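You operate a simulated robot arm through the tools that you are given. There is no shell and no other tool.

The job below is to be done with a simulated robot arm. You get a single attempt, and the scene is never put back.

JOB
Pump the bench tyre up to the pressure on the card.
Fine: close the tap under the dial before the chuck goes back on its post. Where these are worked on the way, their far stop is far enough and under half their travel is too little: tap under the dial.

Only the result counts: the job must be done as asked and must still hold three seconds after the hand-in. Knocking over, shifting, dropping, spilling or breaking anything else fails it.

ROBOT AND FRAMES
A 7-joint arm with a fingered hand, fixed in place. Base frame: the origin is on the floor under the middle of its stand, x ahead of it, y to its left, z up. Lengths are in m, angles in degrees, forces in N, time in s.
With the tool pointing down near the work surface it reaches from about 0.1 to 0.68 m from the base axis. Its first joint turns from -69.0 to 172.0 degrees. Payload 3.4 kg.
Tool frame: the origin (TCP) lies between the finger pads and is the grasp point; the fingertips stand 0.025 m ahead of it; z points along the fingers, y is the line along which they close. The gripper opens to 0.088 m; its body begins 0.029 m behind the TCP. The gripper is a hand of 5 fingers: y runs from the thumb to the fingers, the wrist lies at [-0.013, -0.097, -0.162] in the tool frame, and closing takes about 1.5 s.
Orientation is told as [roll, pitch, yaw] about the base's x, y, z axes, in that order, counted from this pose: with the fingers straight down and the wrist toward the robot, the tool's x, y and z point along [0, 1, 0], [1, 0, 0] and [0, 0, -1] of the base frame.

CONTROLS
- The arm moves only by the tool jog_arm. Its argument "series" is text: rows parted by semicolons, each of 6 numbers parted by spaces: the shift along the tool's x, y, z in mm, then the turn, a rotation vector about the tool's x, y, z in degrees. In form: dx dy dz rx ry rz; .... A call has 1 to 20 rows; each row shifts and turns the commanded pose from where the row before left it, along the tool's axes as they then stand. "gripper" is the gripper command, from -1 (shut) to 1 (fully open), values between in proportion, set as the call begins (left out, the last holds). A row lasts 0.2 s, in which the tool goes at most 0.05 m and 8.6 degrees; a call with a longer step from one row to the next is refused whole, and so is a gripper value outside its range. Where a pose cannot be reached the arm comes as near as it can. A force on the tool above 40 N (or 10 N above the force at the start of the call, whichever is more), or a blocked arm, ends the call early, and 0.2 s more pass. The fingers move at their own pace (about 0.153 m/s each) and stop on an object; they squeeze with about 31 N. The grip force told is the motor's: it shows also when the fingers shut on nothing. Time passes only in rows, and 0.2 s behind the last, so rows that do not move let the fingers close. The reply holds the time, the measured pose of the TCP, the force on the tool along the base axes, the opening and the grip force, in the units named above and with some noise, with the torque about the TCP (base axes, N m) and any sound that the robot's microphone picked up, and new pictures: "show" is both (left out), scene, wrist or none.
- Cameras (640 x 400 px; columns grow to the right, rows downward): "scene" is fixed at [0.2193, -0.649, 1.4882]; the picture's right is [0.91, -0.42, 0.00], its down [-0.33, -0.72, -0.62] and it looks along [0.26, 0.56, -0.79] (base axes); focal length 284 px, centre (320, 200). "wrist" rides on the gripper at [0.059, -0.079, -0.105] in the tool frame; the picture's right is [-0.73, 0.32, -0.61], its down [-0.62, -0.68, 0.38] and it looks along [-0.29, 0.66, 0.70] (tool axes); focal length 234 px, centre (320, 200). There is no depth. A picture from a camera that has moved, and an enlarged one, comes with that camera's place and axes in the base frame and with its lens.
- slide_trunk(by): slides the trunk up (or, below 0, down) by that many m; the arm rides with it, the base frame stays. It gives what a move gives, with no picture.
- move_fingers(index, middle, ring, little, thumb_bend, thumb_turn): sets how far each is bent, from 0 (flat) to 1 (curled in); at 0.3 the hand is open as for a grip, at 0.7 the pads meet at the TCP. One left out holds its place. A second passes; each finger stops where it meets its share of the squeeze, and holds until it gets a number again. A gripper value or a shape takes the hand back. It gives what a move gives, with no picture; readings hold the bend of each and the force on index, middle, ring, little, thumb and palm. thumb_turn goes from beside the hand (0) to across from the fingers (1), as for a grip.
- set_grasp(shape): the hand has 5 fingers and takes this shape, open, in about a second: jaw (thumb against the fingers, like two jaws); tri (thumb and two fingers); tip (a fingertip pinch); poke (one finger out to press); point (the index stretched); flat (the hand flat); cup (the hand cupped); fist (a fist). The gripper value then closes the fingers along that shape, each until it touches; the sizes above hold for jaw. It gives what a move gives, with no picture.
- close_up(camera, box): a new picture of the part [left, top, right, bottom] of that camera's present view, enlarged. No time passes.
- sign_off(): hands the job in; it is judged then, once.

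Nothing tells you positions but the pictures and the camera data. Unless the task says otherwise, let go and move clear before handing in.

The tools are called after "Emit:" by a JSON object that holds its "op" and its "data". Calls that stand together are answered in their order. jog_arm: Moves the arm, as the interface text tells. Its arguments: {"type":"object","properties":{"series":{"type":"string"},"gripper":{"type":"number"},"show":{"type":"string","enum":["both","scene","wrist","none"]}},"required":["series"]} The other tools are called the same way: slide_trunk (by) moves the trunk up or down; set_grasp (shape) gives the hand a shape; move_fingers (index, middle, ring, little, thumb_bend, thumb_turn) moves the fingers one by one; close_up (camera, box) takes an enlarged picture of a part of a camera's view; sign_off () hands the job in.

At the start:

```text
t: 0.0
position: [0.5132, -0.1917, 1.1517]
tool_rot: [0.0, 0.0, 0.0]
force: [-0.4, 0.0, 0.5]
wrist_torque: [0.02, -0.01, 0.0]
grip_width: 0.0874
grip_force: 0.0
shape: jaw
bend: [0.3, 0.3, 0.3, 0.3, 0.3, 0.98]
finger forces: [0.1, 0.0, 0.1, 0.0, 0.0, 0.0]
trunk travel left (down, up): [-0.625, 0.315]
```

scene: 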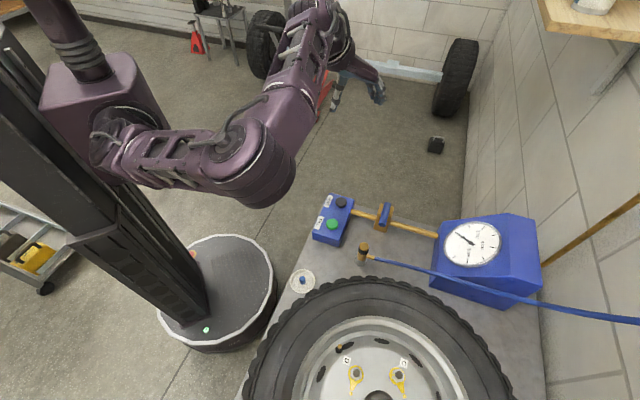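
wrist: 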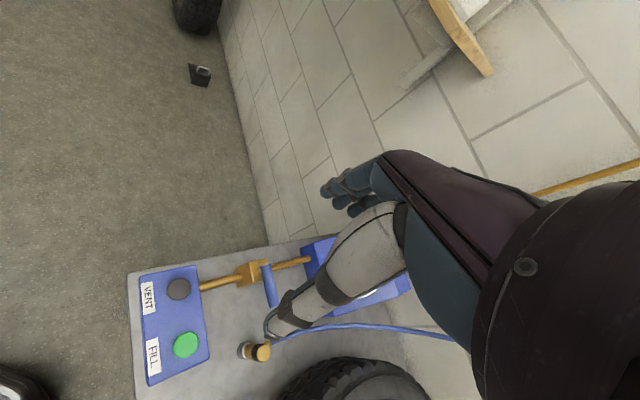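

I see a workbench with a tyre lying on it, a blue box with FILL (green) and VENT (dark) buttons, a brass pipe with a tap, a dial, and a chuck on a post with a blue hose. I'll take close-ups first to find the card, the valve stem and the tap.

Emit:
{"op": "close_up", "data": {"camera": "scene", "box": [300, 180, 460, 280]}}

Emit:
{"op": "close_up", "data": {"camera": "scene", "box": [420, 200, 560, 300]}}

Emit:
{"op": "close_up", "data": {"camera": "scene", "box": [240, 260, 520, 400]}}

Emit:
{"op": "close_up", "data": {"camera": "wrist", "box": [120, 220, 360, 400]}}

```text
4.00 times, centred on (380, 230) of scene
camera zoom: at [0.2193, -0.649, 1.4882], right [0.91, -0.42, 0.0], down [-0.33, -0.72, -0.62], along [0.26, 0.56, -0.79], focal length 1136 px, centre (80, 80)
```

zoom: 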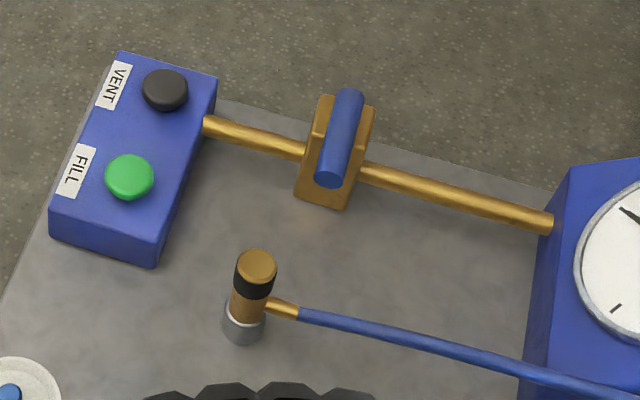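

```text
4.00 times, centred on (490, 250) of scene
camera zoom: at [0.2193, -0.649, 1.4882], right [0.91, -0.42, 0.0], down [-0.33, -0.72, -0.62], along [0.26, 0.56, -0.79], focal length 1136 px, centre (-360, 0)
```

zoom: 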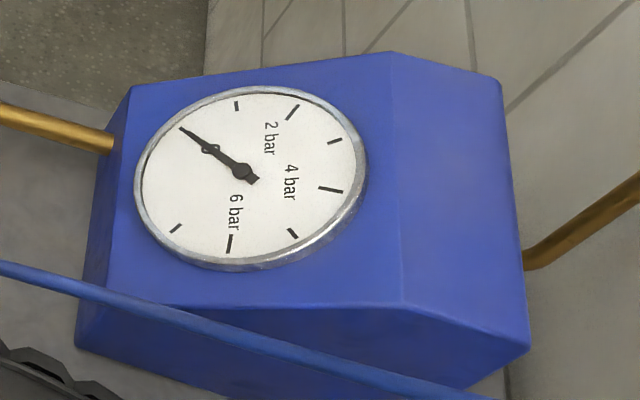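

```text
2.29 times, centred on (380, 330) of scene
camera zoom: at [0.2193, -0.649, 1.4882], right [0.91, -0.42, 0.0], down [-0.33, -0.72, -0.62], along [0.26, 0.56, -0.79], focal length 649 px, centre (183, -97)
```

zoom: 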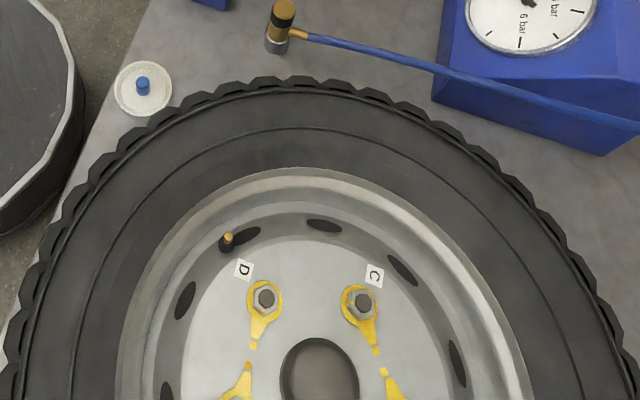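

```text
2.22 times, centred on (240, 310) of wrist
camera zoom: at [0.4337, -0.1338, 1.2563], right [0.32, -0.73, 0.61], down [-0.68, -0.62, -0.38], along [0.66, -0.29, -0.7], focal length 520 px, centre (498, -44)
```

zoom: 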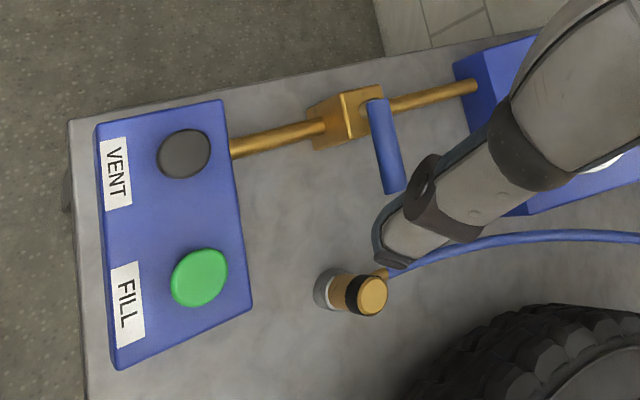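

The bench top comes out near z≈0.70, with FILL at about (0.455,-0.232), VENT at (0.519,-0.169) and the chuck at (0.491,-0.353). The tap pivots near (0.615,-0.272) and the valve stem is near (0.31,-0.55). I can't see the card yet, so I'll swing the wrist camera to look for it.

Emit:
{"op": "jog_arm", "data": {"series": "0 0 -20 0 0 8; 0 0 -20 0 0 8; 0 0 -20 0 0 8; 0 0 -20 0 0 8; 0 0 -20 0 0 8; 0 0 0 0 0 8; 0 0 0 0 0 8; 0 0 0 0 0 8"}}

```text
t: 1.8
position: [0.5034, -0.1471, 1.2277]
tool_rot: [1.8, -0.5, -58.7]
force: [0.4, 1.2, 0.4]
wrist_torque: [-0.03, 0.0, 0.01]
grip_width: 0.0877
grip_force: 0.1
shape: jaw
bend: [0.3, 0.3, 0.3, 0.3, 0.3, 0.98]
finger forces: [0.1, 0.0, 0.1, 0.0, 0.0, 0.0]
out of reach, approached as far as the arm can: row 7, 8
trunk travel left (down, up): [-0.625, 0.315]
camera wrist: at [0.51, -0.05, 1.3328], right [-0.47, -0.66, 0.59], down [-0.87, 0.26, -0.41], along [0.11, -0.71, -0.7], focal length 234 px, centre (320, 200)
```

scene: 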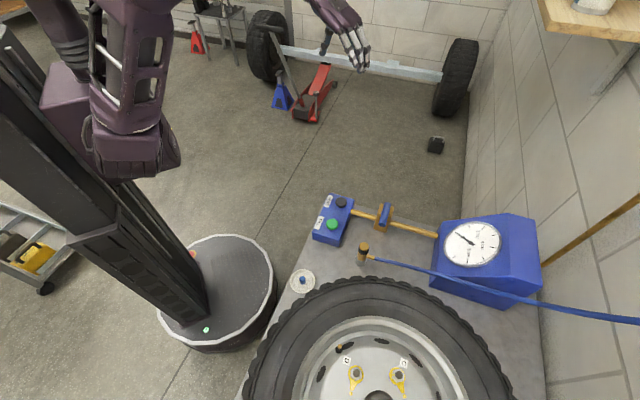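
wrist: 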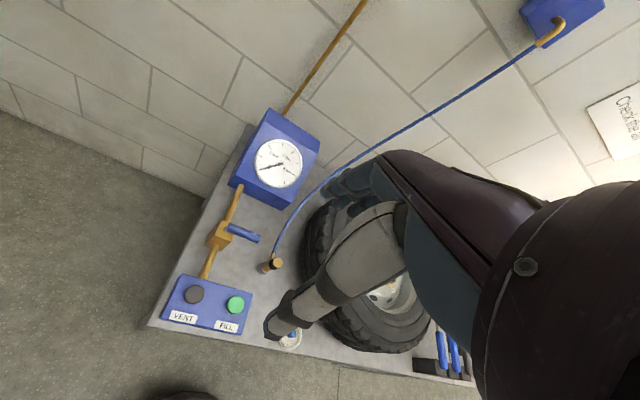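

A notice on the wall, "Check the ai…", is just at the right edge of the wrist view. I'll pan the wrist camera right to read it.

Emit:
{"op": "jog_arm", "data": {"series": "0 0 0 -4.96 -5.44 3.04; 0 0 0 -4.96 -5.44 3.04; 0 0 0 -4.96 -5.44 3.04; 0 0 0 -4.96 -5.44 3.04; 0 0 0 -4.96 -5.44 3.04"}}

```text
t: 3.0
position: [0.3181, -0.1225, 1.0633]
tool_rot: [-24.5, -23.9, -70.3]
force: [-0.9, 0.4, 0.1]
wrist_torque: [-0.01, -0.01, -0.01]
grip_width: 0.0878
grip_force: 0.2
shape: jaw
bend: [0.3, 0.3, 0.3, 0.3, 0.3, 0.98]
finger forces: [0.0, 0.1, 0.0, 0.1, 0.0, 0.0]
out of reach, approached as far as the arm can: row 1, 2, 3, 4, 5
trunk travel left (down, up): [-0.625, 0.315]
camera wrist: at [0.3761, 0.0041, 1.0958], right [-0.4, -0.09, 0.91], down [-0.88, 0.31, -0.36], along [-0.25, -0.95, -0.2], focal length 234 px, centre (320, 200)
```

scene: 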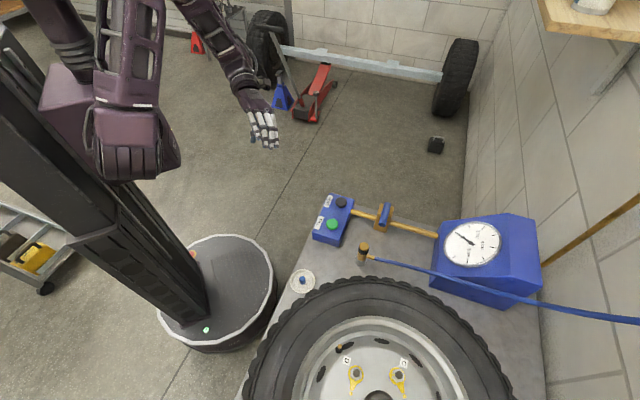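
wrist: 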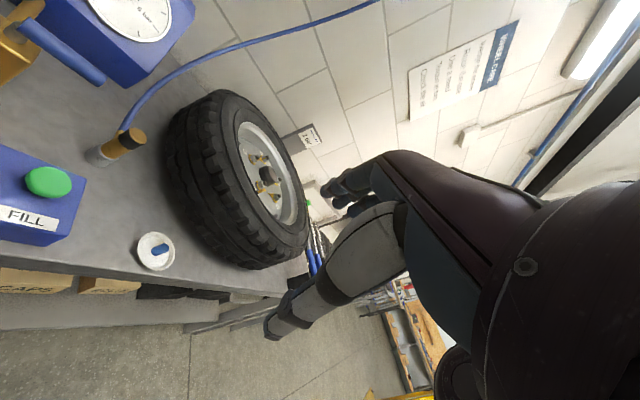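

There's a small card at about (308,137), a "WHEEL CARE" poster, and labels below the bench. I'll zoom in on them.

Emit:
{"op": "close_up", "data": {"camera": "wrist", "box": [270, 110, 350, 160]}}

Emit:
{"op": "close_up", "data": {"camera": "wrist", "box": [400, 20, 540, 130]}}

Emit:
{"op": "close_up", "data": {"camera": "wrist", "box": [160, 80, 320, 280]}}

Emit:
{"op": "close_up", "data": {"camera": "wrist", "box": [0, 0, 240, 150]}}

```text
8.00 times, centred on (310, 135) of wrist
camera zoom: at [0.3761, 0.0041, 1.0958], right [-0.4, -0.09, 0.91], down [-0.88, 0.31, -0.36], along [-0.25, -0.95, -0.2], focal length 1873 px, centre (400, 720)
```

zoom: 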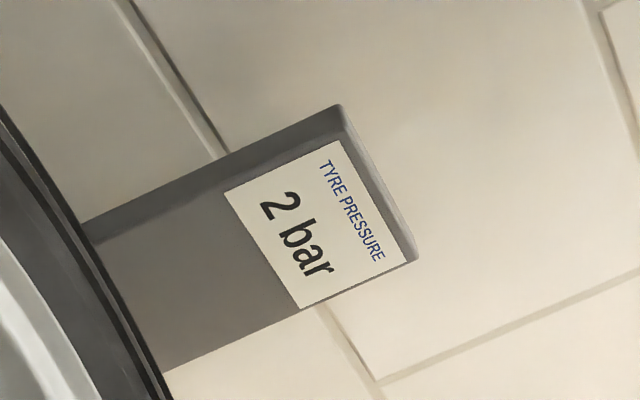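

```text
3.64 times, centred on (470, 75) of wrist
camera zoom: at [0.3761, 0.0041, 1.0958], right [-0.4, -0.09, 0.91], down [-0.88, 0.31, -0.36], along [-0.25, -0.95, -0.2], focal length 852 px, centre (-226, 654)
```

zoom: 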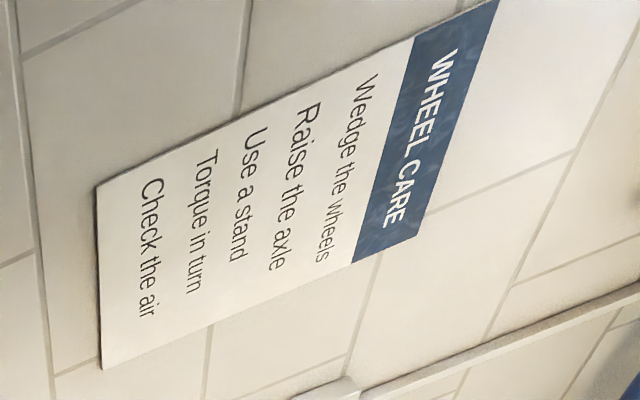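

```text
2.00 times, centred on (240, 180) of wrist
camera zoom: at [0.3761, 0.0041, 1.0958], right [-0.4, -0.09, 0.91], down [-0.88, 0.31, -0.36], along [-0.25, -0.95, -0.2], focal length 468 px, centre (480, 240)
```

zoom: 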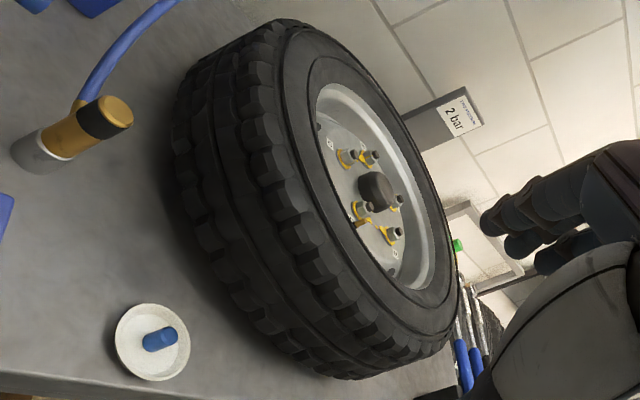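

```text
2.67 times, centred on (120, 75) of wrist
camera zoom: at [0.3761, 0.0041, 1.0958], right [-0.4, -0.09, 0.91], down [-0.88, 0.31, -0.36], along [-0.25, -0.95, -0.2], focal length 624 px, centre (853, 533)
```

zoom: 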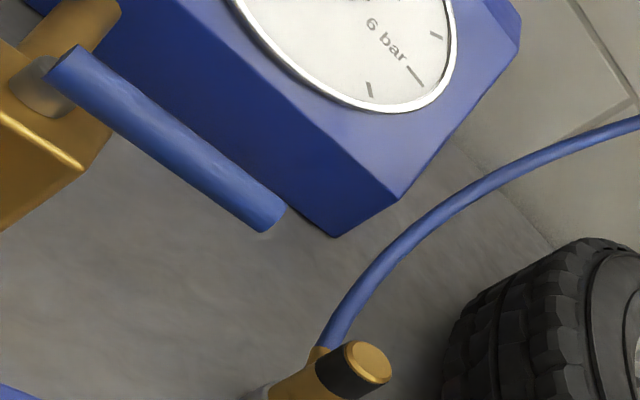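

The card on the wall says TYRE PRESSURE 2 bar, and the dial has major ticks at 2, 4 and 6. Next I'll level the hand again and look over the wheel to find the valve stem exactly.

Emit:
{"op": "jog_arm", "data": {"series": "0 0 0 4.7 5.2 -2.9; 0 0 0 4.7 5.2 -2.9; 0 0 0 4.7 5.2 -2.9; 0 0 0 4.7 5.2 -2.9; 0 0 0 4.7 5.2 -2.9"}}

```text
t: 4.2
position: [0.3199, -0.119, 1.067]
tool_rot: [-0.7, -1.4, -60.3]
force: [0.1, -0.2, -0.1]
wrist_torque: [0.04, -0.01, 0.0]
grip_width: 0.0877
grip_force: 0.1
shape: jaw
bend: [0.3, 0.3, 0.3, 0.3, 0.3, 0.98]
finger forces: [0.0, 0.0, 0.0, 0.1, 0.0, 0.0]
trunk travel left (down, up): [-0.625, 0.315]
camera wrist: at [0.3317, -0.0203, 1.168], right [-0.47, -0.62, 0.62], down [-0.88, 0.27, -0.39], along [0.07, -0.73, -0.68], focal length 234 px, centre (320, 200)
```

scene: 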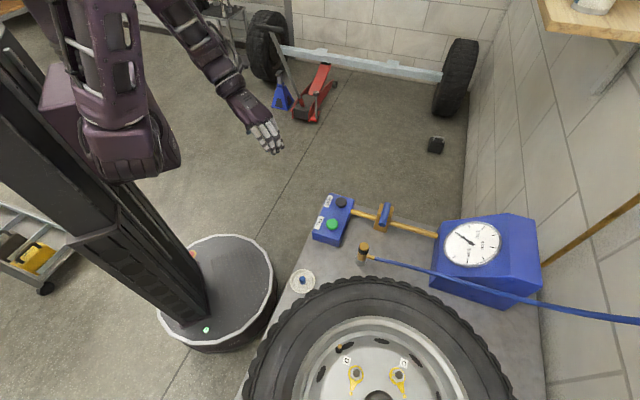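
wrist: 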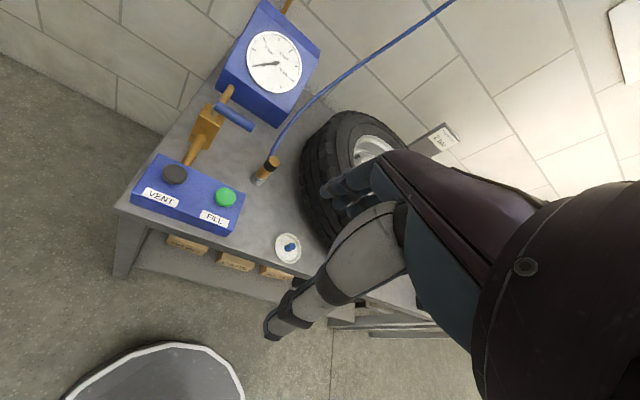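

The hand hides the wheel from here. I'll move out over the near edge of the tyre so the valve falls left of the hand in the wrist view.

Emit:
{"op": "jog_arm", "data": {"series": "-28 31.5 -10 0 0 0; -28 31.5 -10 0 0 0; -28 31.5 -10 0 0 0; -28 31.5 -10 0 0 0; -28 31.5 -10 0 0 0; -28 31.5 -10 0 0 0; -28 31.5 -10 0 0 0; -28 31.5 -10 0 0 0"}}

```text
t: 6.0
position: [0.3272, -0.2171, 1.104]
tool_rot: [-0.8, -1.4, -60.4]
force: [-1.1, 0.7, 0.2]
wrist_torque: [-0.01, 0.01, 0.02]
grip_width: 0.0873
grip_force: 0.2
shape: jaw
bend: [0.3, 0.3, 0.3, 0.3, 0.3, 0.98]
finger forces: [0.0, 0.0, 0.1, 0.0, 0.0, 0.0]
out of reach, approached as far as the arm can: row 1, 2, 3, 4, 5, 6, 7, 8
trunk travel left (down, up): [-0.625, 0.315]
camera wrist: at [0.3391, -0.117, 1.2054], right [-0.47, -0.62, 0.63], down [-0.88, 0.27, -0.39], along [0.07, -0.73, -0.68], focal length 234 px, centre (320, 200)
```

scene: 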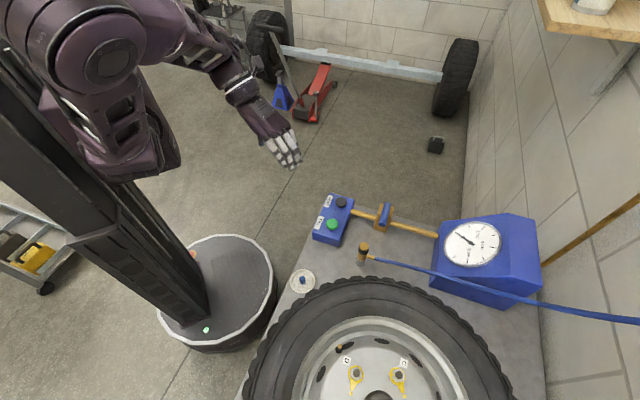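
wrist: 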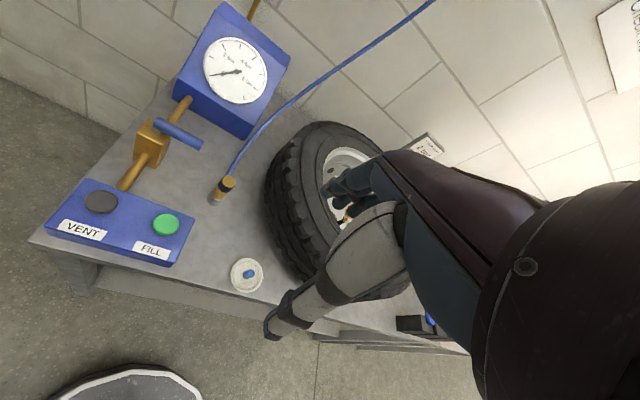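

Reach with yaw −60 is limited here. I'll turn the hand back toward yaw 0 and try moving over the wheel that way.

Emit:
{"op": "jog_arm", "data": {"series": "0 0 0 0 0 -8; 0 0 0 0 0 -8; 0 0 0 0 0 -8; 0 0 0 0 0 -8; 0 0 0 0 0 -8; 0 0 0 0 0 -8; 0 0 0 0 0 -8", "show": "none"}}

```text
t: 7.6
position: [0.3501, -0.2165, 1.1173]
tool_rot: [-1.6, -0.1, -4.3]
force: [-0.4, 1.2, -0.2]
wrist_torque: [-0.01, 0.02, -0.04]
grip_width: 0.088
grip_force: 0.0
shape: jaw
bend: [0.3, 0.3, 0.3, 0.3, 0.3, 0.98]
finger forces: [0.0, 0.1, 0.0, 0.1, 0.0, 0.0]
out of reach, approached as far as the arm can: row 1, 2, 3, 4
trunk travel left (down, up): [-0.625, 0.315]
```

Emit:
{"op": "jog_arm", "data": {"series": "-40 -8 0 0 0 0; -40 -8 0 0 0 0; -40 -8 0 0 0 0; -40 -8 0 0 0 0; -40 -8 0 0 0 0; -40 -8 0 0 0 0"}}

```text
t: 9.0
position: [0.4209, -0.3903, 1.0976]
tool_rot: [-1.6, -0.2, -4.3]
force: [0.1, -1.2, -0.8]
wrist_torque: [0.01, 0.0, -0.02]
grip_width: 0.0879
grip_force: 0.1
shape: jaw
bend: [0.3, 0.3, 0.3, 0.3, 0.3, 0.98]
finger forces: [0.1, 0.1, 0.0, 0.0, 0.0, 0.0]
out of reach, approached as far as the arm can: row 1, 2, 3, 4, 5, 6
trunk travel left (down, up): [-0.625, 0.315]
camera wrist: at [0.3465, -0.3238, 1.1994], right [0.27, -0.73, 0.63], down [-0.73, -0.58, -0.37], along [0.63, -0.36, -0.69], focal length 234 px, centre (320, 200)
```

scene: 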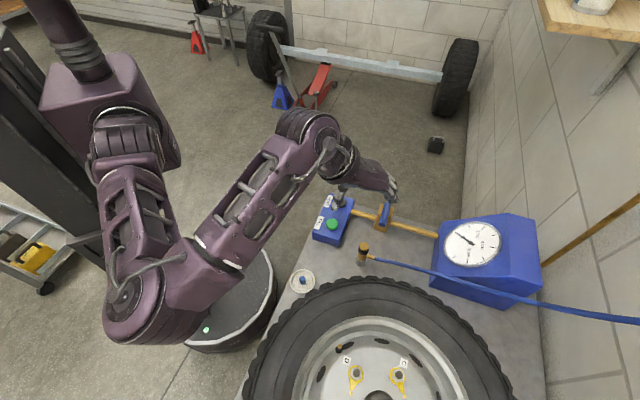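
wrist: 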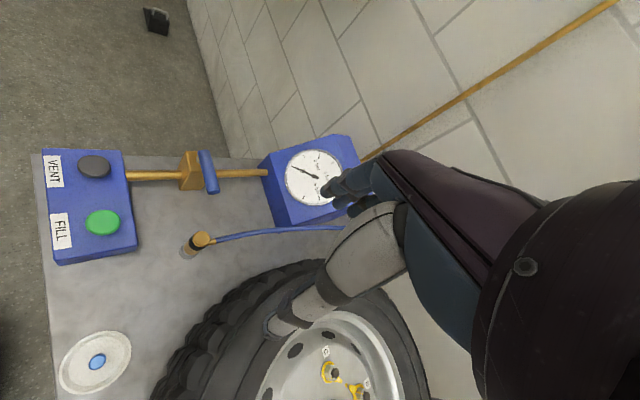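

The rim is now just entering the bottom of the view, so I'll tilt the camera down to bring the valve into sight.

Emit:
{"op": "jog_arm", "data": {"series": "0 0 0 5.1 -2.2 4.3; 0 0 0 5.1 -2.2 4.3; 0 0 0 5.1 -2.2 4.3; 0 0 0 5.1 -2.2 4.3"}}

```text
t: 10.0
position: [0.4661, -0.3705, 1.1016]
tool_rot: [-13.7, 18.0, -24.3]
force: [0.6, -0.7, -1.0]
wrist_torque: [-0.01, 0.0, 0.01]
grip_width: 0.0878
grip_force: 0.2
shape: jaw
bend: [0.3, 0.3, 0.3, 0.3, 0.3, 0.98]
finger forces: [0.0, 0.2, 0.0, 0.1, 0.0, 0.1]
out of reach, approached as far as the arm can: row 1, 2, 3, 4
trunk travel left (down, up): [-0.625, 0.315]
camera wrist: at [0.4574, -0.2772, 1.2081], right [0.26, -0.73, 0.63], down [-0.94, -0.34, 0.0], along [0.22, -0.59, -0.78], focal length 234 px, centre (320, 200)
```

scene: 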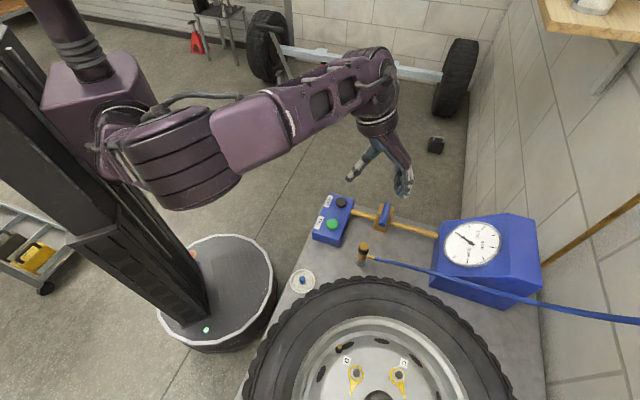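
wrist: 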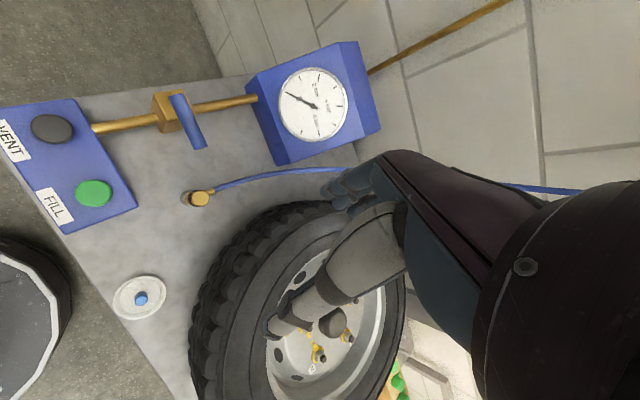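

The arm reconfigured, but I can see more of the scene now. I'll level the hand at about yaw −30 and then come lower, where the reach should be better, moving toward the valve.

Emit:
{"op": "jog_arm", "data": {"series": "0 0 0 -5.77 4.87 2.6; 0 0 0 -5.77 4.87 2.6; 0 0 0 -5.77 4.87 2.6; 0 0 0 0 0 0", "show": "none"}}

```text
t: 11.0
position: [0.4656, -0.3716, 1.1023]
tool_rot: [0.1, -0.2, -30.1]
force: [-0.2, -0.4, 1.0]
wrist_torque: [-0.01, 0.0, -0.01]
grip_width: 0.0881
grip_force: 0.0
shape: jaw
bend: [0.3, 0.3, 0.3, 0.3, 0.3, 0.98]
finger forces: [0.0, 0.0, 0.0, 0.0, 0.0, 0.0]
trunk travel left (down, up): [-0.625, 0.315]
```

Emit:
{"op": "jog_arm", "data": {"series": "-36 2 12 0 0 0; -36 2 12 0 0 0; -36 2 12 0 0 0; -36 2 12 0 0 0"}}

```text
t: 12.0
position: [0.4048, -0.5005, 1.0524]
tool_rot: [0.3, -0.3, -30.0]
force: [-0.8, 0.3, 0.0]
wrist_torque: [0.0, 0.01, 0.0]
grip_width: 0.0879
grip_force: 0.1
shape: jaw
bend: [0.3, 0.3, 0.3, 0.3, 0.3, 0.98]
finger forces: [0.1, 0.1, 0.1, 0.0, 0.1, 0.1]
out of reach, approached as far as the arm can: row 2, 3
trunk travel left (down, up): [-0.625, 0.315]
camera wrist: at [0.3651, -0.4111, 1.1563], right [-0.09, -0.79, 0.61], down [-0.9, -0.2, -0.39], along [0.43, -0.58, -0.69], focal length 234 px, centre (320, 200)
```

scene: 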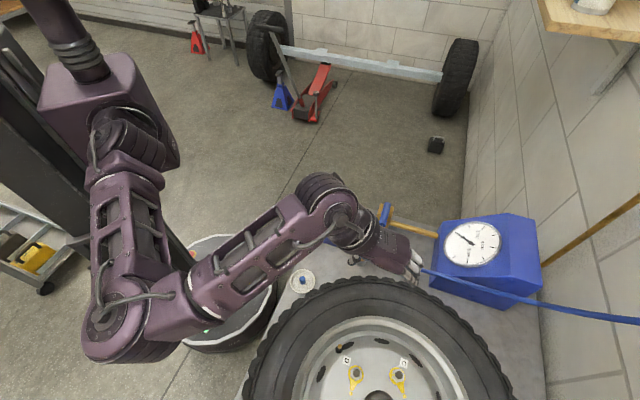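
wrist: 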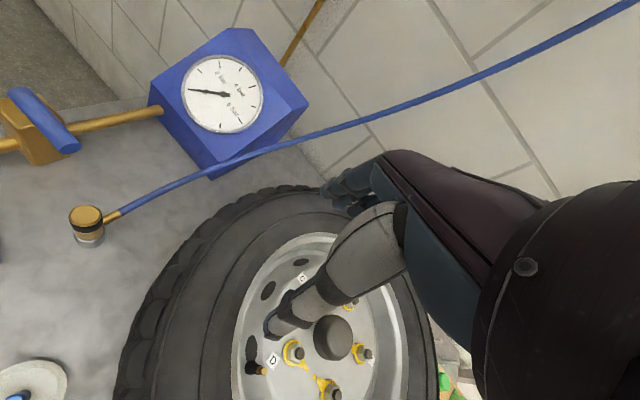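

I've reached a good viewpoint, with the valve in sight near (255,368) by lug "D". I'll zoom in to triangulate it.

Emit:
{"op": "close_up", "data": {"camera": "wrist", "box": [200, 310, 344, 400]}}

Emit:
{"op": "close_up", "data": {"camera": "scene", "box": [300, 320, 428, 400]}}

Emit:
{"op": "close_up", "data": {"camera": "wrist", "box": [0, 70, 160, 270]}}

Emit:
{"op": "close_up", "data": {"camera": "wrist", "box": [160, 40, 288, 140]}}

```text
4.44 times, centred on (272, 355) of wrist
camera zoom: at [0.3651, -0.4111, 1.1563], right [-0.09, -0.79, 0.61], down [-0.9, -0.2, -0.39], along [0.43, -0.58, -0.69], focal length 1041 px, centre (533, -489)
```

zoom: 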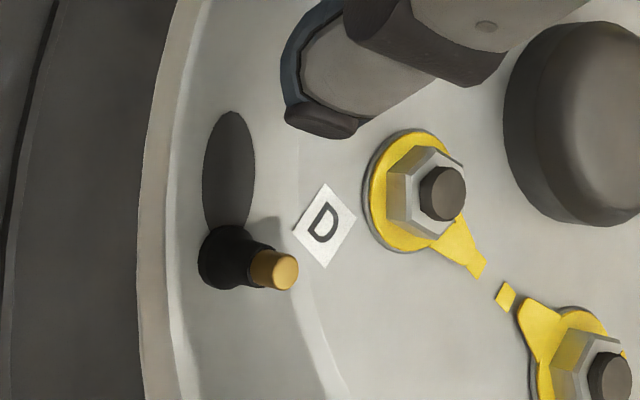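

```text
5.00 times, centred on (364, 360) of scene
camera zoom: at [0.2193, -0.649, 1.4882], right [0.91, -0.42, 0.0], down [-0.33, -0.72, -0.62], along [0.26, 0.56, -0.79], focal length 1420 px, centre (100, -600)
```

zoom: 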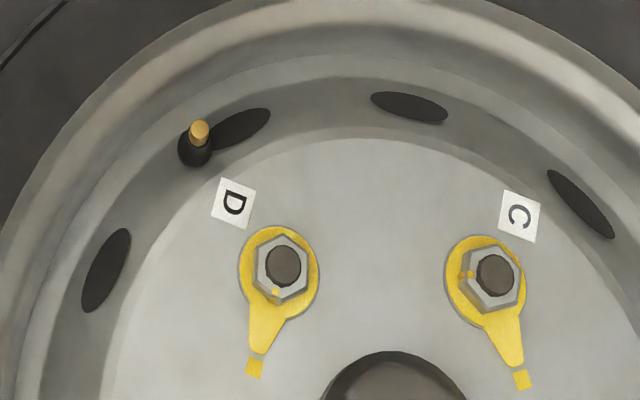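

```text
2.00 times, centred on (80, 170) of wrist
camera zoom: at [0.3651, -0.4111, 1.1563], right [-0.09, -0.79, 0.61], down [-0.9, -0.2, -0.39], along [0.43, -0.58, -0.69], focal length 468 px, centre (800, 260)
```

zoom: 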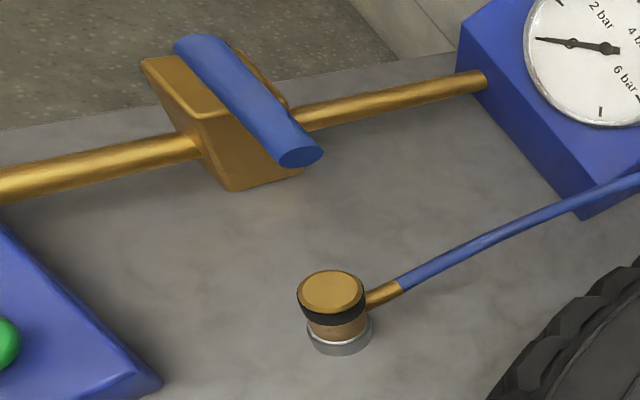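

```text
4.00 times, centred on (224, 90) of wrist
camera zoom: at [0.3651, -0.4111, 1.1563], right [-0.09, -0.79, 0.61], down [-0.9, -0.2, -0.39], along [0.43, -0.58, -0.69], focal length 937 px, centre (704, 640)
```

zoom: 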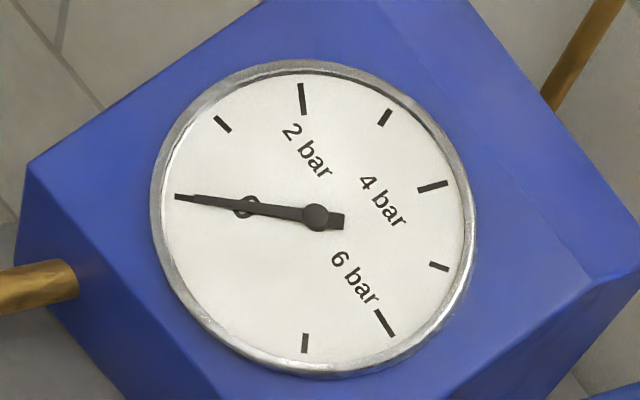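

I get the valve tip at about (0.309,−0.556,0.85) and vertical, with the rim lip at about the same height. Before gripping anything I'll test whether the arm can reach above the valve with an empty hand.

Emit:
{"op": "jog_arm", "data": {"series": "-24 -14 20 0 0 0; -24 -14 20 0 0 0; -24 -14 20 0 0 0; -24 -14 20 0 0 0"}}

```text
t: 13.0
position: [0.3096, -0.5534, 0.9709]
tool_rot: [0.0, -0.2, -30.1]
force: [-0.8, 0.8, 0.6]
wrist_torque: [0.05, 0.01, 0.0]
grip_width: 0.0878
grip_force: 0.1
shape: jaw
bend: [0.3, 0.3, 0.3, 0.3, 0.3, 0.98]
finger forces: [0.0, 0.0, 0.0, 0.0, 0.1, 0.0]
trunk travel left (down, up): [-0.625, 0.315]
camera wrist: at [0.2705, -0.4632, 1.0755], right [-0.09, -0.79, 0.61], down [-0.9, -0.2, -0.39], along [0.43, -0.58, -0.69], focal length 234 px, centre (320, 200)
```

scene: 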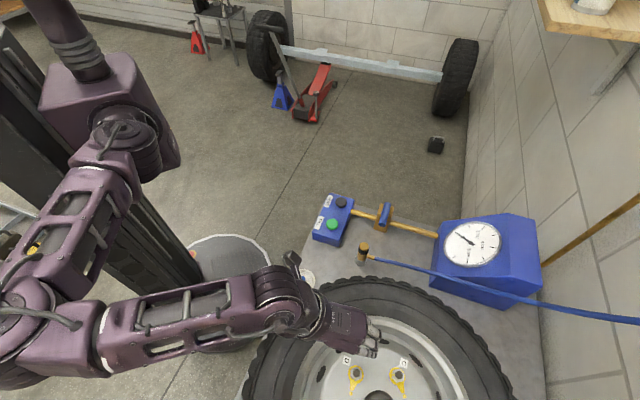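
wrist: 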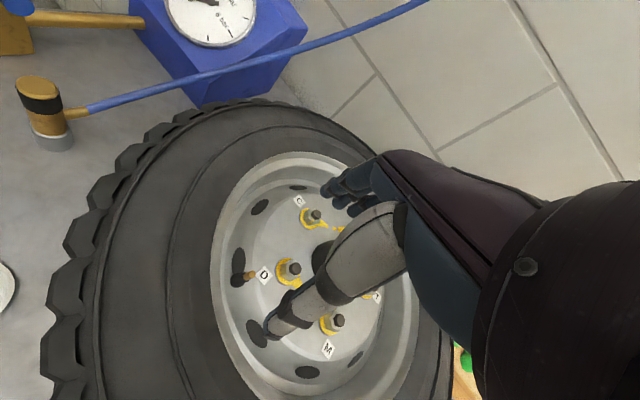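

The arm reaches over the valve fine. I'll use this new viewpoint to refine the valve and chuck positions.

Emit:
{"op": "close_up", "data": {"camera": "wrist", "box": [210, 240, 290, 290]}}

Emit:
{"op": "close_up", "data": {"camera": "wrist", "box": [0, 60, 128, 160]}}

Emit:
{"op": "close_up", "data": {"camera": "scene", "box": [340, 230, 404, 270]}}

Emit:
{"op": "close_up", "data": {"camera": "scene", "box": [360, 190, 440, 240]}}

```text
8.00 times, centred on (250, 265) of wrist
camera zoom: at [0.2705, -0.4632, 1.0755], right [-0.09, -0.79, 0.61], down [-0.9, -0.2, -0.39], along [0.43, -0.58, -0.69], focal length 1873 px, centre (880, -320)
```

zoom: 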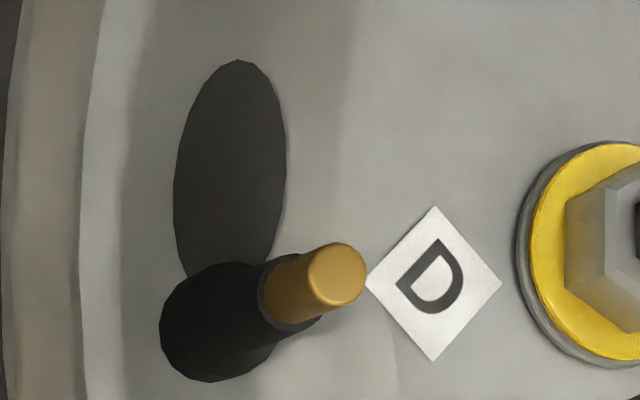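

```text
4.00 times, centred on (64, 110) of wrist
camera zoom: at [0.2705, -0.4632, 1.0755], right [-0.09, -0.79, 0.61], down [-0.9, -0.2, -0.39], along [0.43, -0.58, -0.69], focal length 937 px, centre (1344, 560)
```

zoom: 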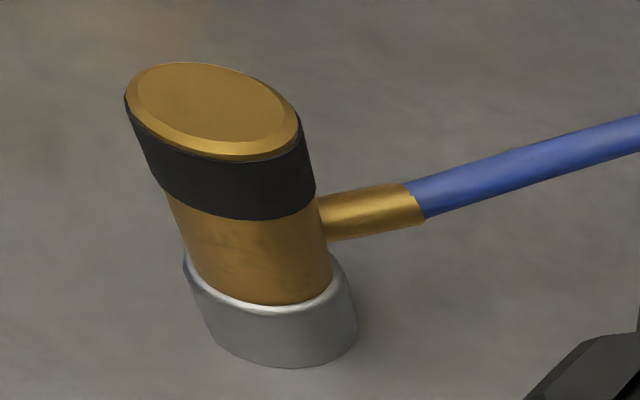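

```text
10.00 times, centred on (372, 250) of scene
camera zoom: at [0.2193, -0.649, 1.4882], right [0.91, -0.42, 0.0], down [-0.33, -0.72, -0.62], along [0.26, 0.56, -0.79], focal length 2839 px, centre (-200, -300)
```

zoom: 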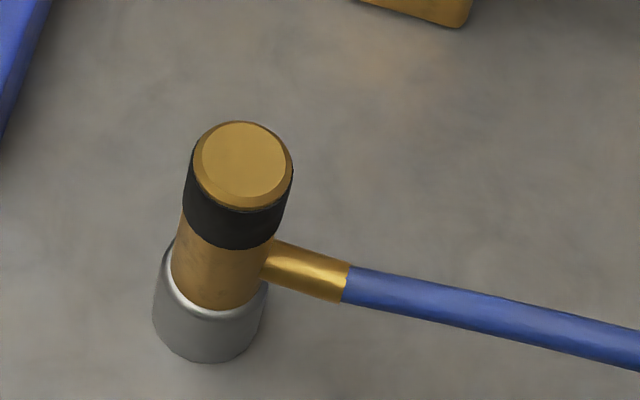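

```text
8.00 times, centred on (400, 215) of scene
camera zoom: at [0.2193, -0.649, 1.4882], right [0.91, -0.42, 0.0], down [-0.33, -0.72, -0.62], along [0.26, 0.56, -0.79], focal length 2272 px, centre (-320, 80)
```

zoom: 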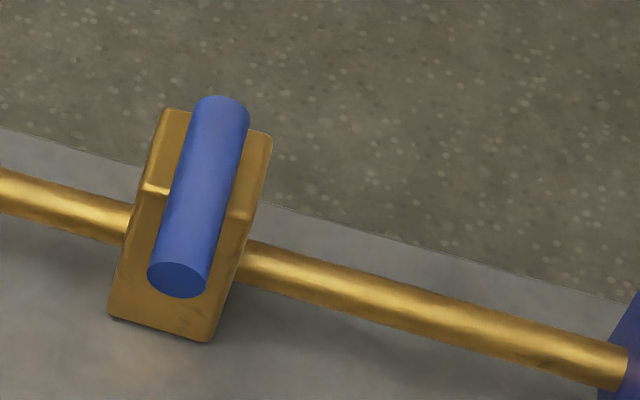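

The chuck top refines to about (0.490,−0.3555,0.796) with a diameter of about 28 mm, and its elbow comes out at z≈0.75 toward the wall. I'll go above the chuck and turn to yaw 0, so the fingers miss the hose.

Emit:
{"op": "jog_arm", "data": {"series": "43.6 9.5 3 0 0 0; 43.6 9.5 3 0 0 0; 43.6 9.5 3 0 0 0; 43.6 9.5 3 0 0 0; 43.6 9.5 3 0 0 0; 43.6 9.5 3 0 0 0; 0 0 0 0 0 -7.5; 0 0 0 0 0 -7.5; 0 0 0 0 0 -7.5; 0 0 0 0 0 -7.5; 0 0 0 0 0 0"}}

```text
t: 15.4
position: [0.4917, -0.3564, 0.9536]
tool_rot: [0.1, -0.1, 0.0]
force: [0.3, -0.4, 0.1]
wrist_torque: [0.02, 0.01, -0.01]
grip_width: 0.0877
grip_force: 0.1
shape: jaw
bend: [0.3, 0.3, 0.3, 0.3, 0.3, 0.98]
finger forces: [0.0, 0.0, 0.0, 0.1, 0.1, 0.1]
trunk travel left (down, up): [-0.625, 0.315]
camera wrist: at [0.4136, -0.2978, 1.058], right [0.32, -0.73, 0.61], down [-0.68, -0.62, -0.39], along [0.66, -0.29, -0.69], focal length 234 px, centre (320, 200)
```

scene: 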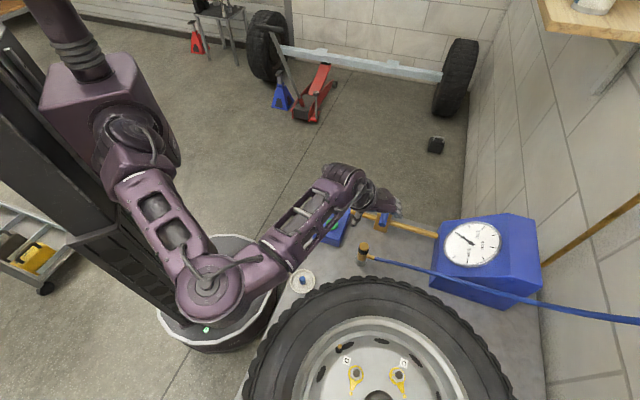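
wrist: 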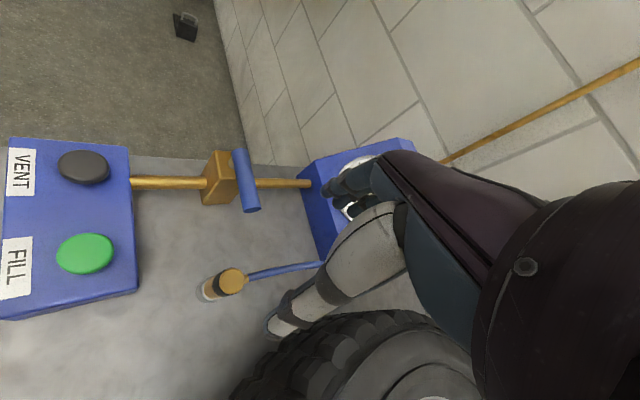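

Emit:
{"op": "close_up", "data": {"camera": "wrist", "box": [190, 250, 270, 310]}}

Emit:
{"op": "close_up", "data": {"camera": "scene", "box": [320, 170, 448, 270]}}

```text
6.67 times, centred on (230, 280) of wrist
camera zoom: at [0.4136, -0.2978, 1.058], right [0.32, -0.73, 0.61], down [-0.68, -0.62, -0.39], along [0.66, -0.29, -0.69], focal length 1561 px, centre (920, -333)
```

zoom: 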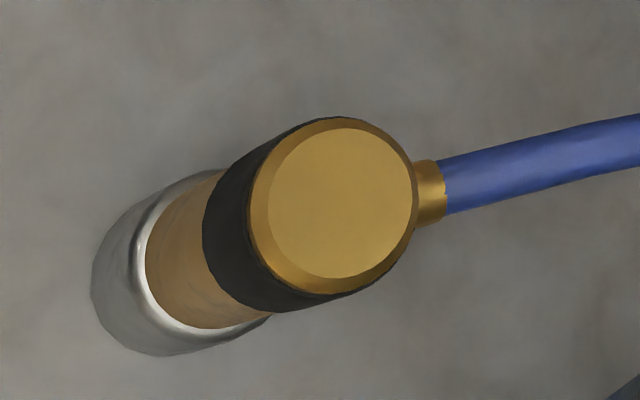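

```text
4.00 times, centred on (384, 220) of scene
camera zoom: at [0.2193, -0.649, 1.4882], right [0.91, -0.42, 0.0], down [-0.33, -0.72, -0.62], along [0.26, 0.56, -0.79], focal length 1136 px, centre (64, 120)
```

zoom: 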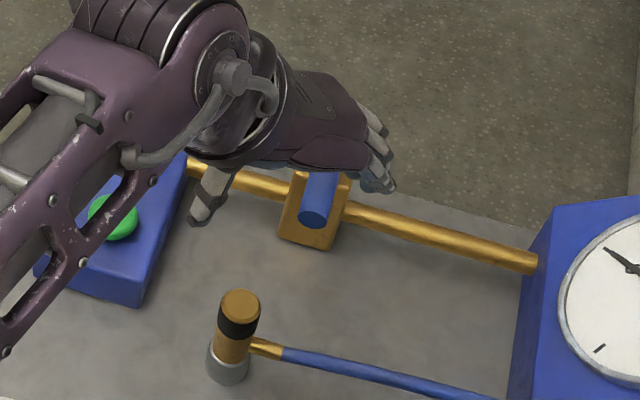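

The chuck axis projects to about (0.4887,−0.355). I'll shift slightly and descend partway to check alignment.

Emit:
{"op": "jog_arm", "data": {"series": "1 -1.5 38 0 0 0; 1 -1.5 38 0 0 0; 0 0 38 0 0 0; 0 0 0 0 0 0"}}

Emit:
{"op": "close_up", "data": {"camera": "wrist", "box": [220, 180, 380, 340]}}

Emit:
{"op": "close_up", "data": {"camera": "scene", "box": [320, 200, 448, 280]}}

```text
t: 16.4
position: [0.4873, -0.356, 0.8407]
tool_rot: [0.0, 0.0, 0.0]
force: [0.4, 0.2, 0.2]
wrist_torque: [-0.01, -0.02, 0.0]
grip_width: 0.0879
grip_force: 0.0
shape: jaw
bend: [0.3, 0.3, 0.3, 0.3, 0.3, 0.98]
finger forces: [0.0, 0.1, 0.1, 0.0, 0.1, 0.0]
trunk travel left (down, up): [-0.625, 0.315]
camera wrist: at [0.4093, -0.2983, 0.9445], right [0.32, -0.73, 0.61], down [-0.68, -0.62, -0.39], along [0.66, -0.29, -0.69], focal length 234 px, centre (320, 200)
```

scene: 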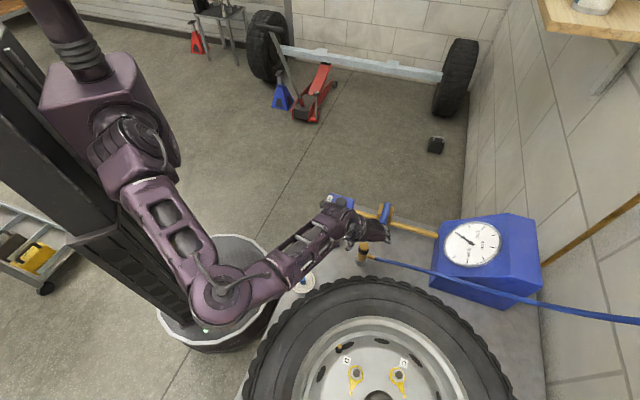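
wrist: 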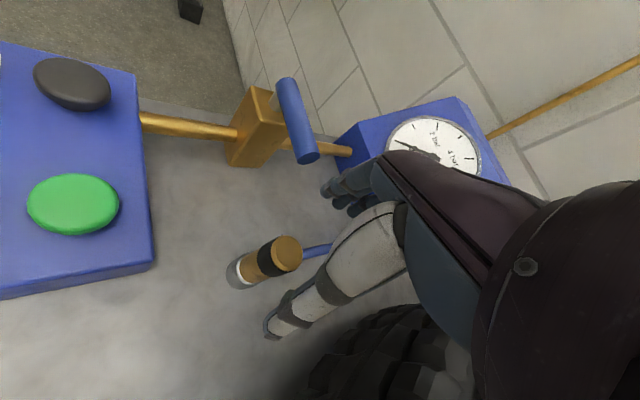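

```text
2.50 times, centred on (300, 260) of wrist
camera zoom: at [0.4093, -0.2983, 0.9445], right [0.32, -0.73, 0.61], down [-0.68, -0.62, -0.39], along [0.66, -0.29, -0.69], focal length 585 px, centre (370, 50)
```

zoom: 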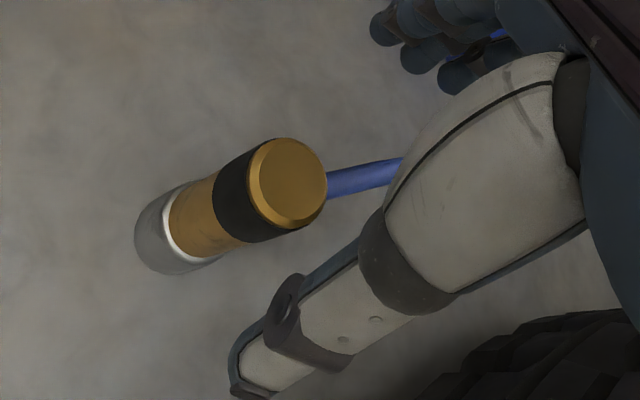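

```text
5.00 times, centred on (384, 240) of scene
camera zoom: at [0.2193, -0.649, 1.4882], right [0.91, -0.42, 0.0], down [-0.33, -0.72, -0.62], along [0.26, 0.56, -0.79], focal length 1420 px, centre (0, 0)
```

zoom: 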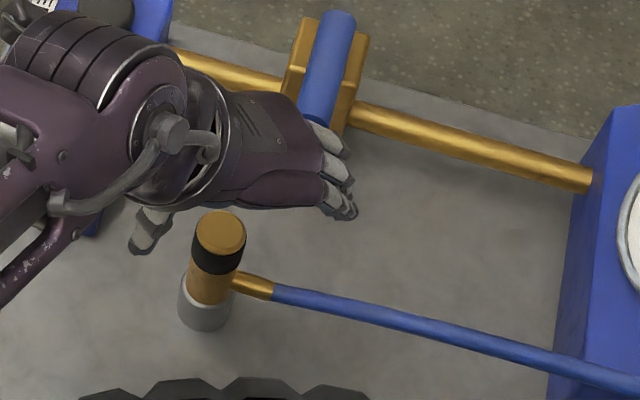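

Lateral alignment is good, but the open fingers come close to the tap handle. I'll turn to yaw −15, between the handle and the hose, and partly close the hand before going lower.

Emit:
{"op": "jog_arm", "data": {"series": "1 1 -10 0 0 0; 0 0 0 0 0 7.5; 0 0 0 0 0 7.5; 0 0 0 0 0 0; 0 0 0 0 0 0", "gripper": 0.3}}

Emit:
{"op": "close_up", "data": {"camera": "wrist", "box": [200, 160, 400, 340]}}

Emit:
{"op": "close_up", "data": {"camera": "scene", "box": [320, 200, 448, 280]}}

```text
t: 17.6
position: [0.4893, -0.3547, 0.8512]
tool_rot: [0.0, -0.1, -15.1]
force: [-0.6, 0.7, 0.4]
wrist_torque: [-0.03, -0.03, 0.02]
grip_width: 0.0577
grip_force: 0.0
shape: jaw
bend: [0.28, 0.39, 0.35, 0.36, 0.61, 1.0]
finger forces: [0.0, 0.0, 0.1, 0.0, 0.0, 0.0]
trunk travel left (down, up): [-0.625, 0.315]
camera wrist: at [0.429, -0.2768, 0.9546], right [0.12, -0.79, 0.61], down [-0.82, -0.42, -0.39], along [0.56, -0.45, -0.7], focal length 234 px, centre (320, 200)
```

scene: 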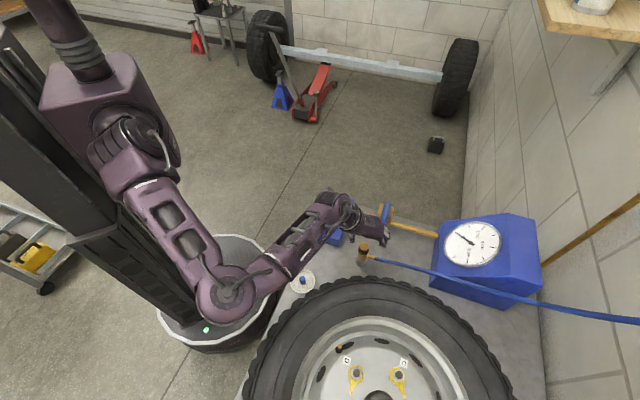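
wrist: 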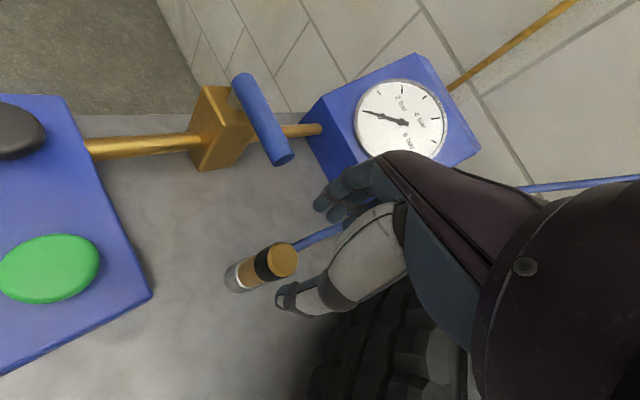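

```text
2.22 times, centred on (300, 250) of wrist
camera zoom: at [0.429, -0.2768, 0.9546], right [0.12, -0.79, 0.61], down [-0.82, -0.42, -0.39], along [0.56, -0.45, -0.7], focal length 520 px, centre (364, 89)
```

zoom: 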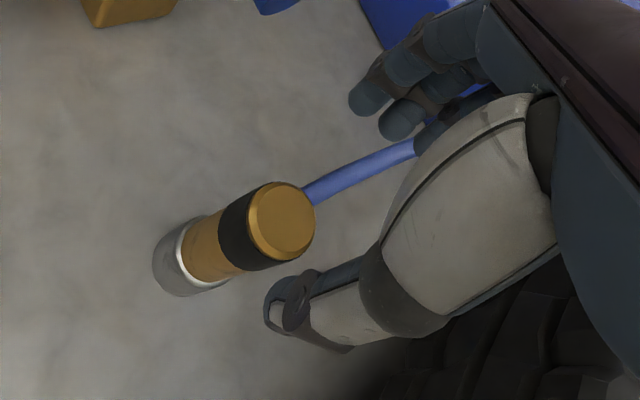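

```text
5.00 times, centred on (384, 240) of scene
camera zoom: at [0.2193, -0.649, 1.4882], right [0.91, -0.42, 0.0], down [-0.33, -0.72, -0.62], along [0.26, 0.56, -0.79], focal length 1420 px, centre (0, 0)
```

zoom: 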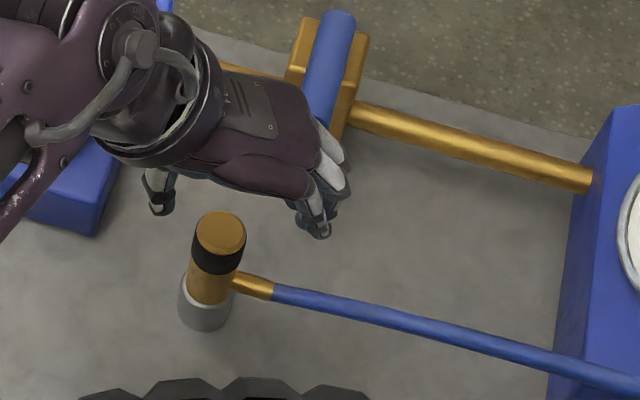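

Emit:
{"op": "jog_arm", "data": {"series": "-1 -1.5 20 0 0 0; 0 0 20 0 0 0; 0 0 15 0 0 0; 0 0 0 0 0 0"}}

Emit:
{"op": "close_up", "data": {"camera": "wrist", "box": [200, 160, 400, 340]}}

Emit:
{"op": "close_up", "data": {"camera": "scene", "box": [320, 200, 448, 280]}}

```text
t: 18.6
position: [0.4877, -0.3557, 0.7977]
tool_rot: [0.1, -0.2, -15.0]
force: [1.0, 0.4, -0.1]
wrist_torque: [0.01, 0.03, 0.02]
grip_width: 0.0576
grip_force: 0.0
shape: jaw
bend: [0.28, 0.39, 0.35, 0.36, 0.61, 1.0]
finger forces: [0.1, 0.0, 0.1, 0.0, 0.1, 0.0]
trunk travel left (down, up): [-0.625, 0.315]
camera wrist: at [0.4276, -0.2787, 0.9015], right [0.12, -0.79, 0.61], down [-0.82, -0.43, -0.39], along [0.56, -0.45, -0.7], focal length 234 px, centre (320, 200)
```

scene: 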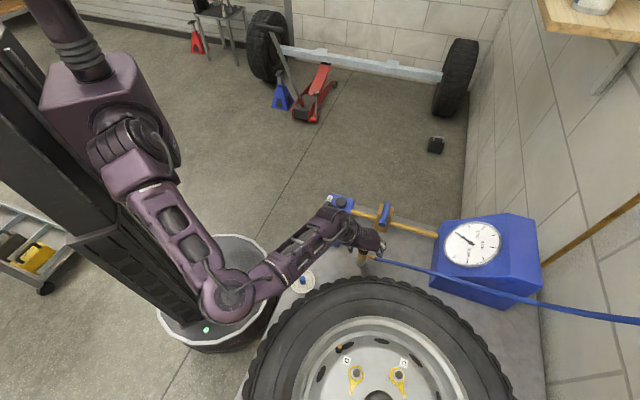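
wrist: 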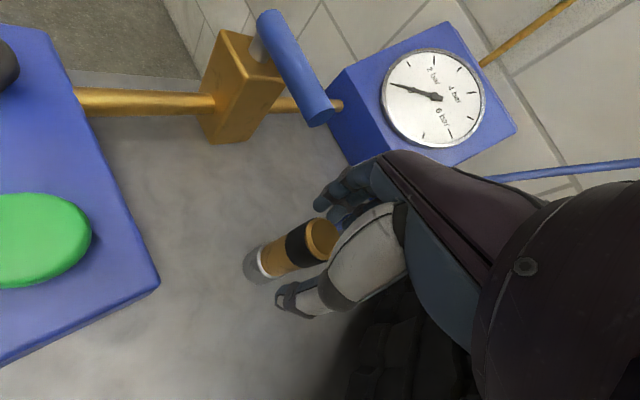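

```text
2.22 times, centred on (300, 250) of wrist
camera zoom: at [0.4276, -0.2787, 0.9015], right [0.12, -0.79, 0.61], down [-0.82, -0.43, -0.39], along [0.56, -0.45, -0.7], focal length 520 px, centre (364, 89)
```

zoom: 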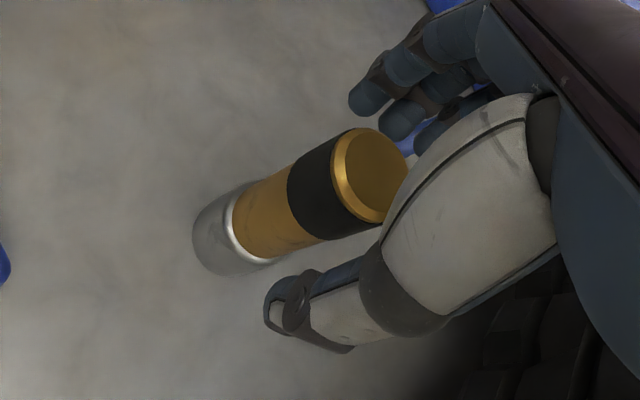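

```text
5.00 times, centred on (384, 240) of scene
camera zoom: at [0.2193, -0.649, 1.4882], right [0.91, -0.42, 0.0], down [-0.33, -0.72, -0.62], along [0.26, 0.56, -0.79], focal length 1420 px, centre (0, 0)
```

zoom: 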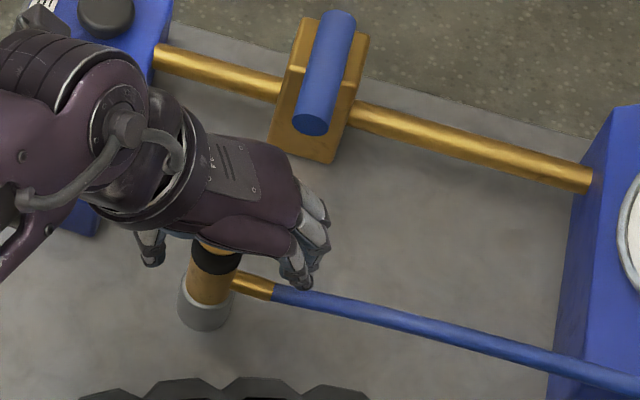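

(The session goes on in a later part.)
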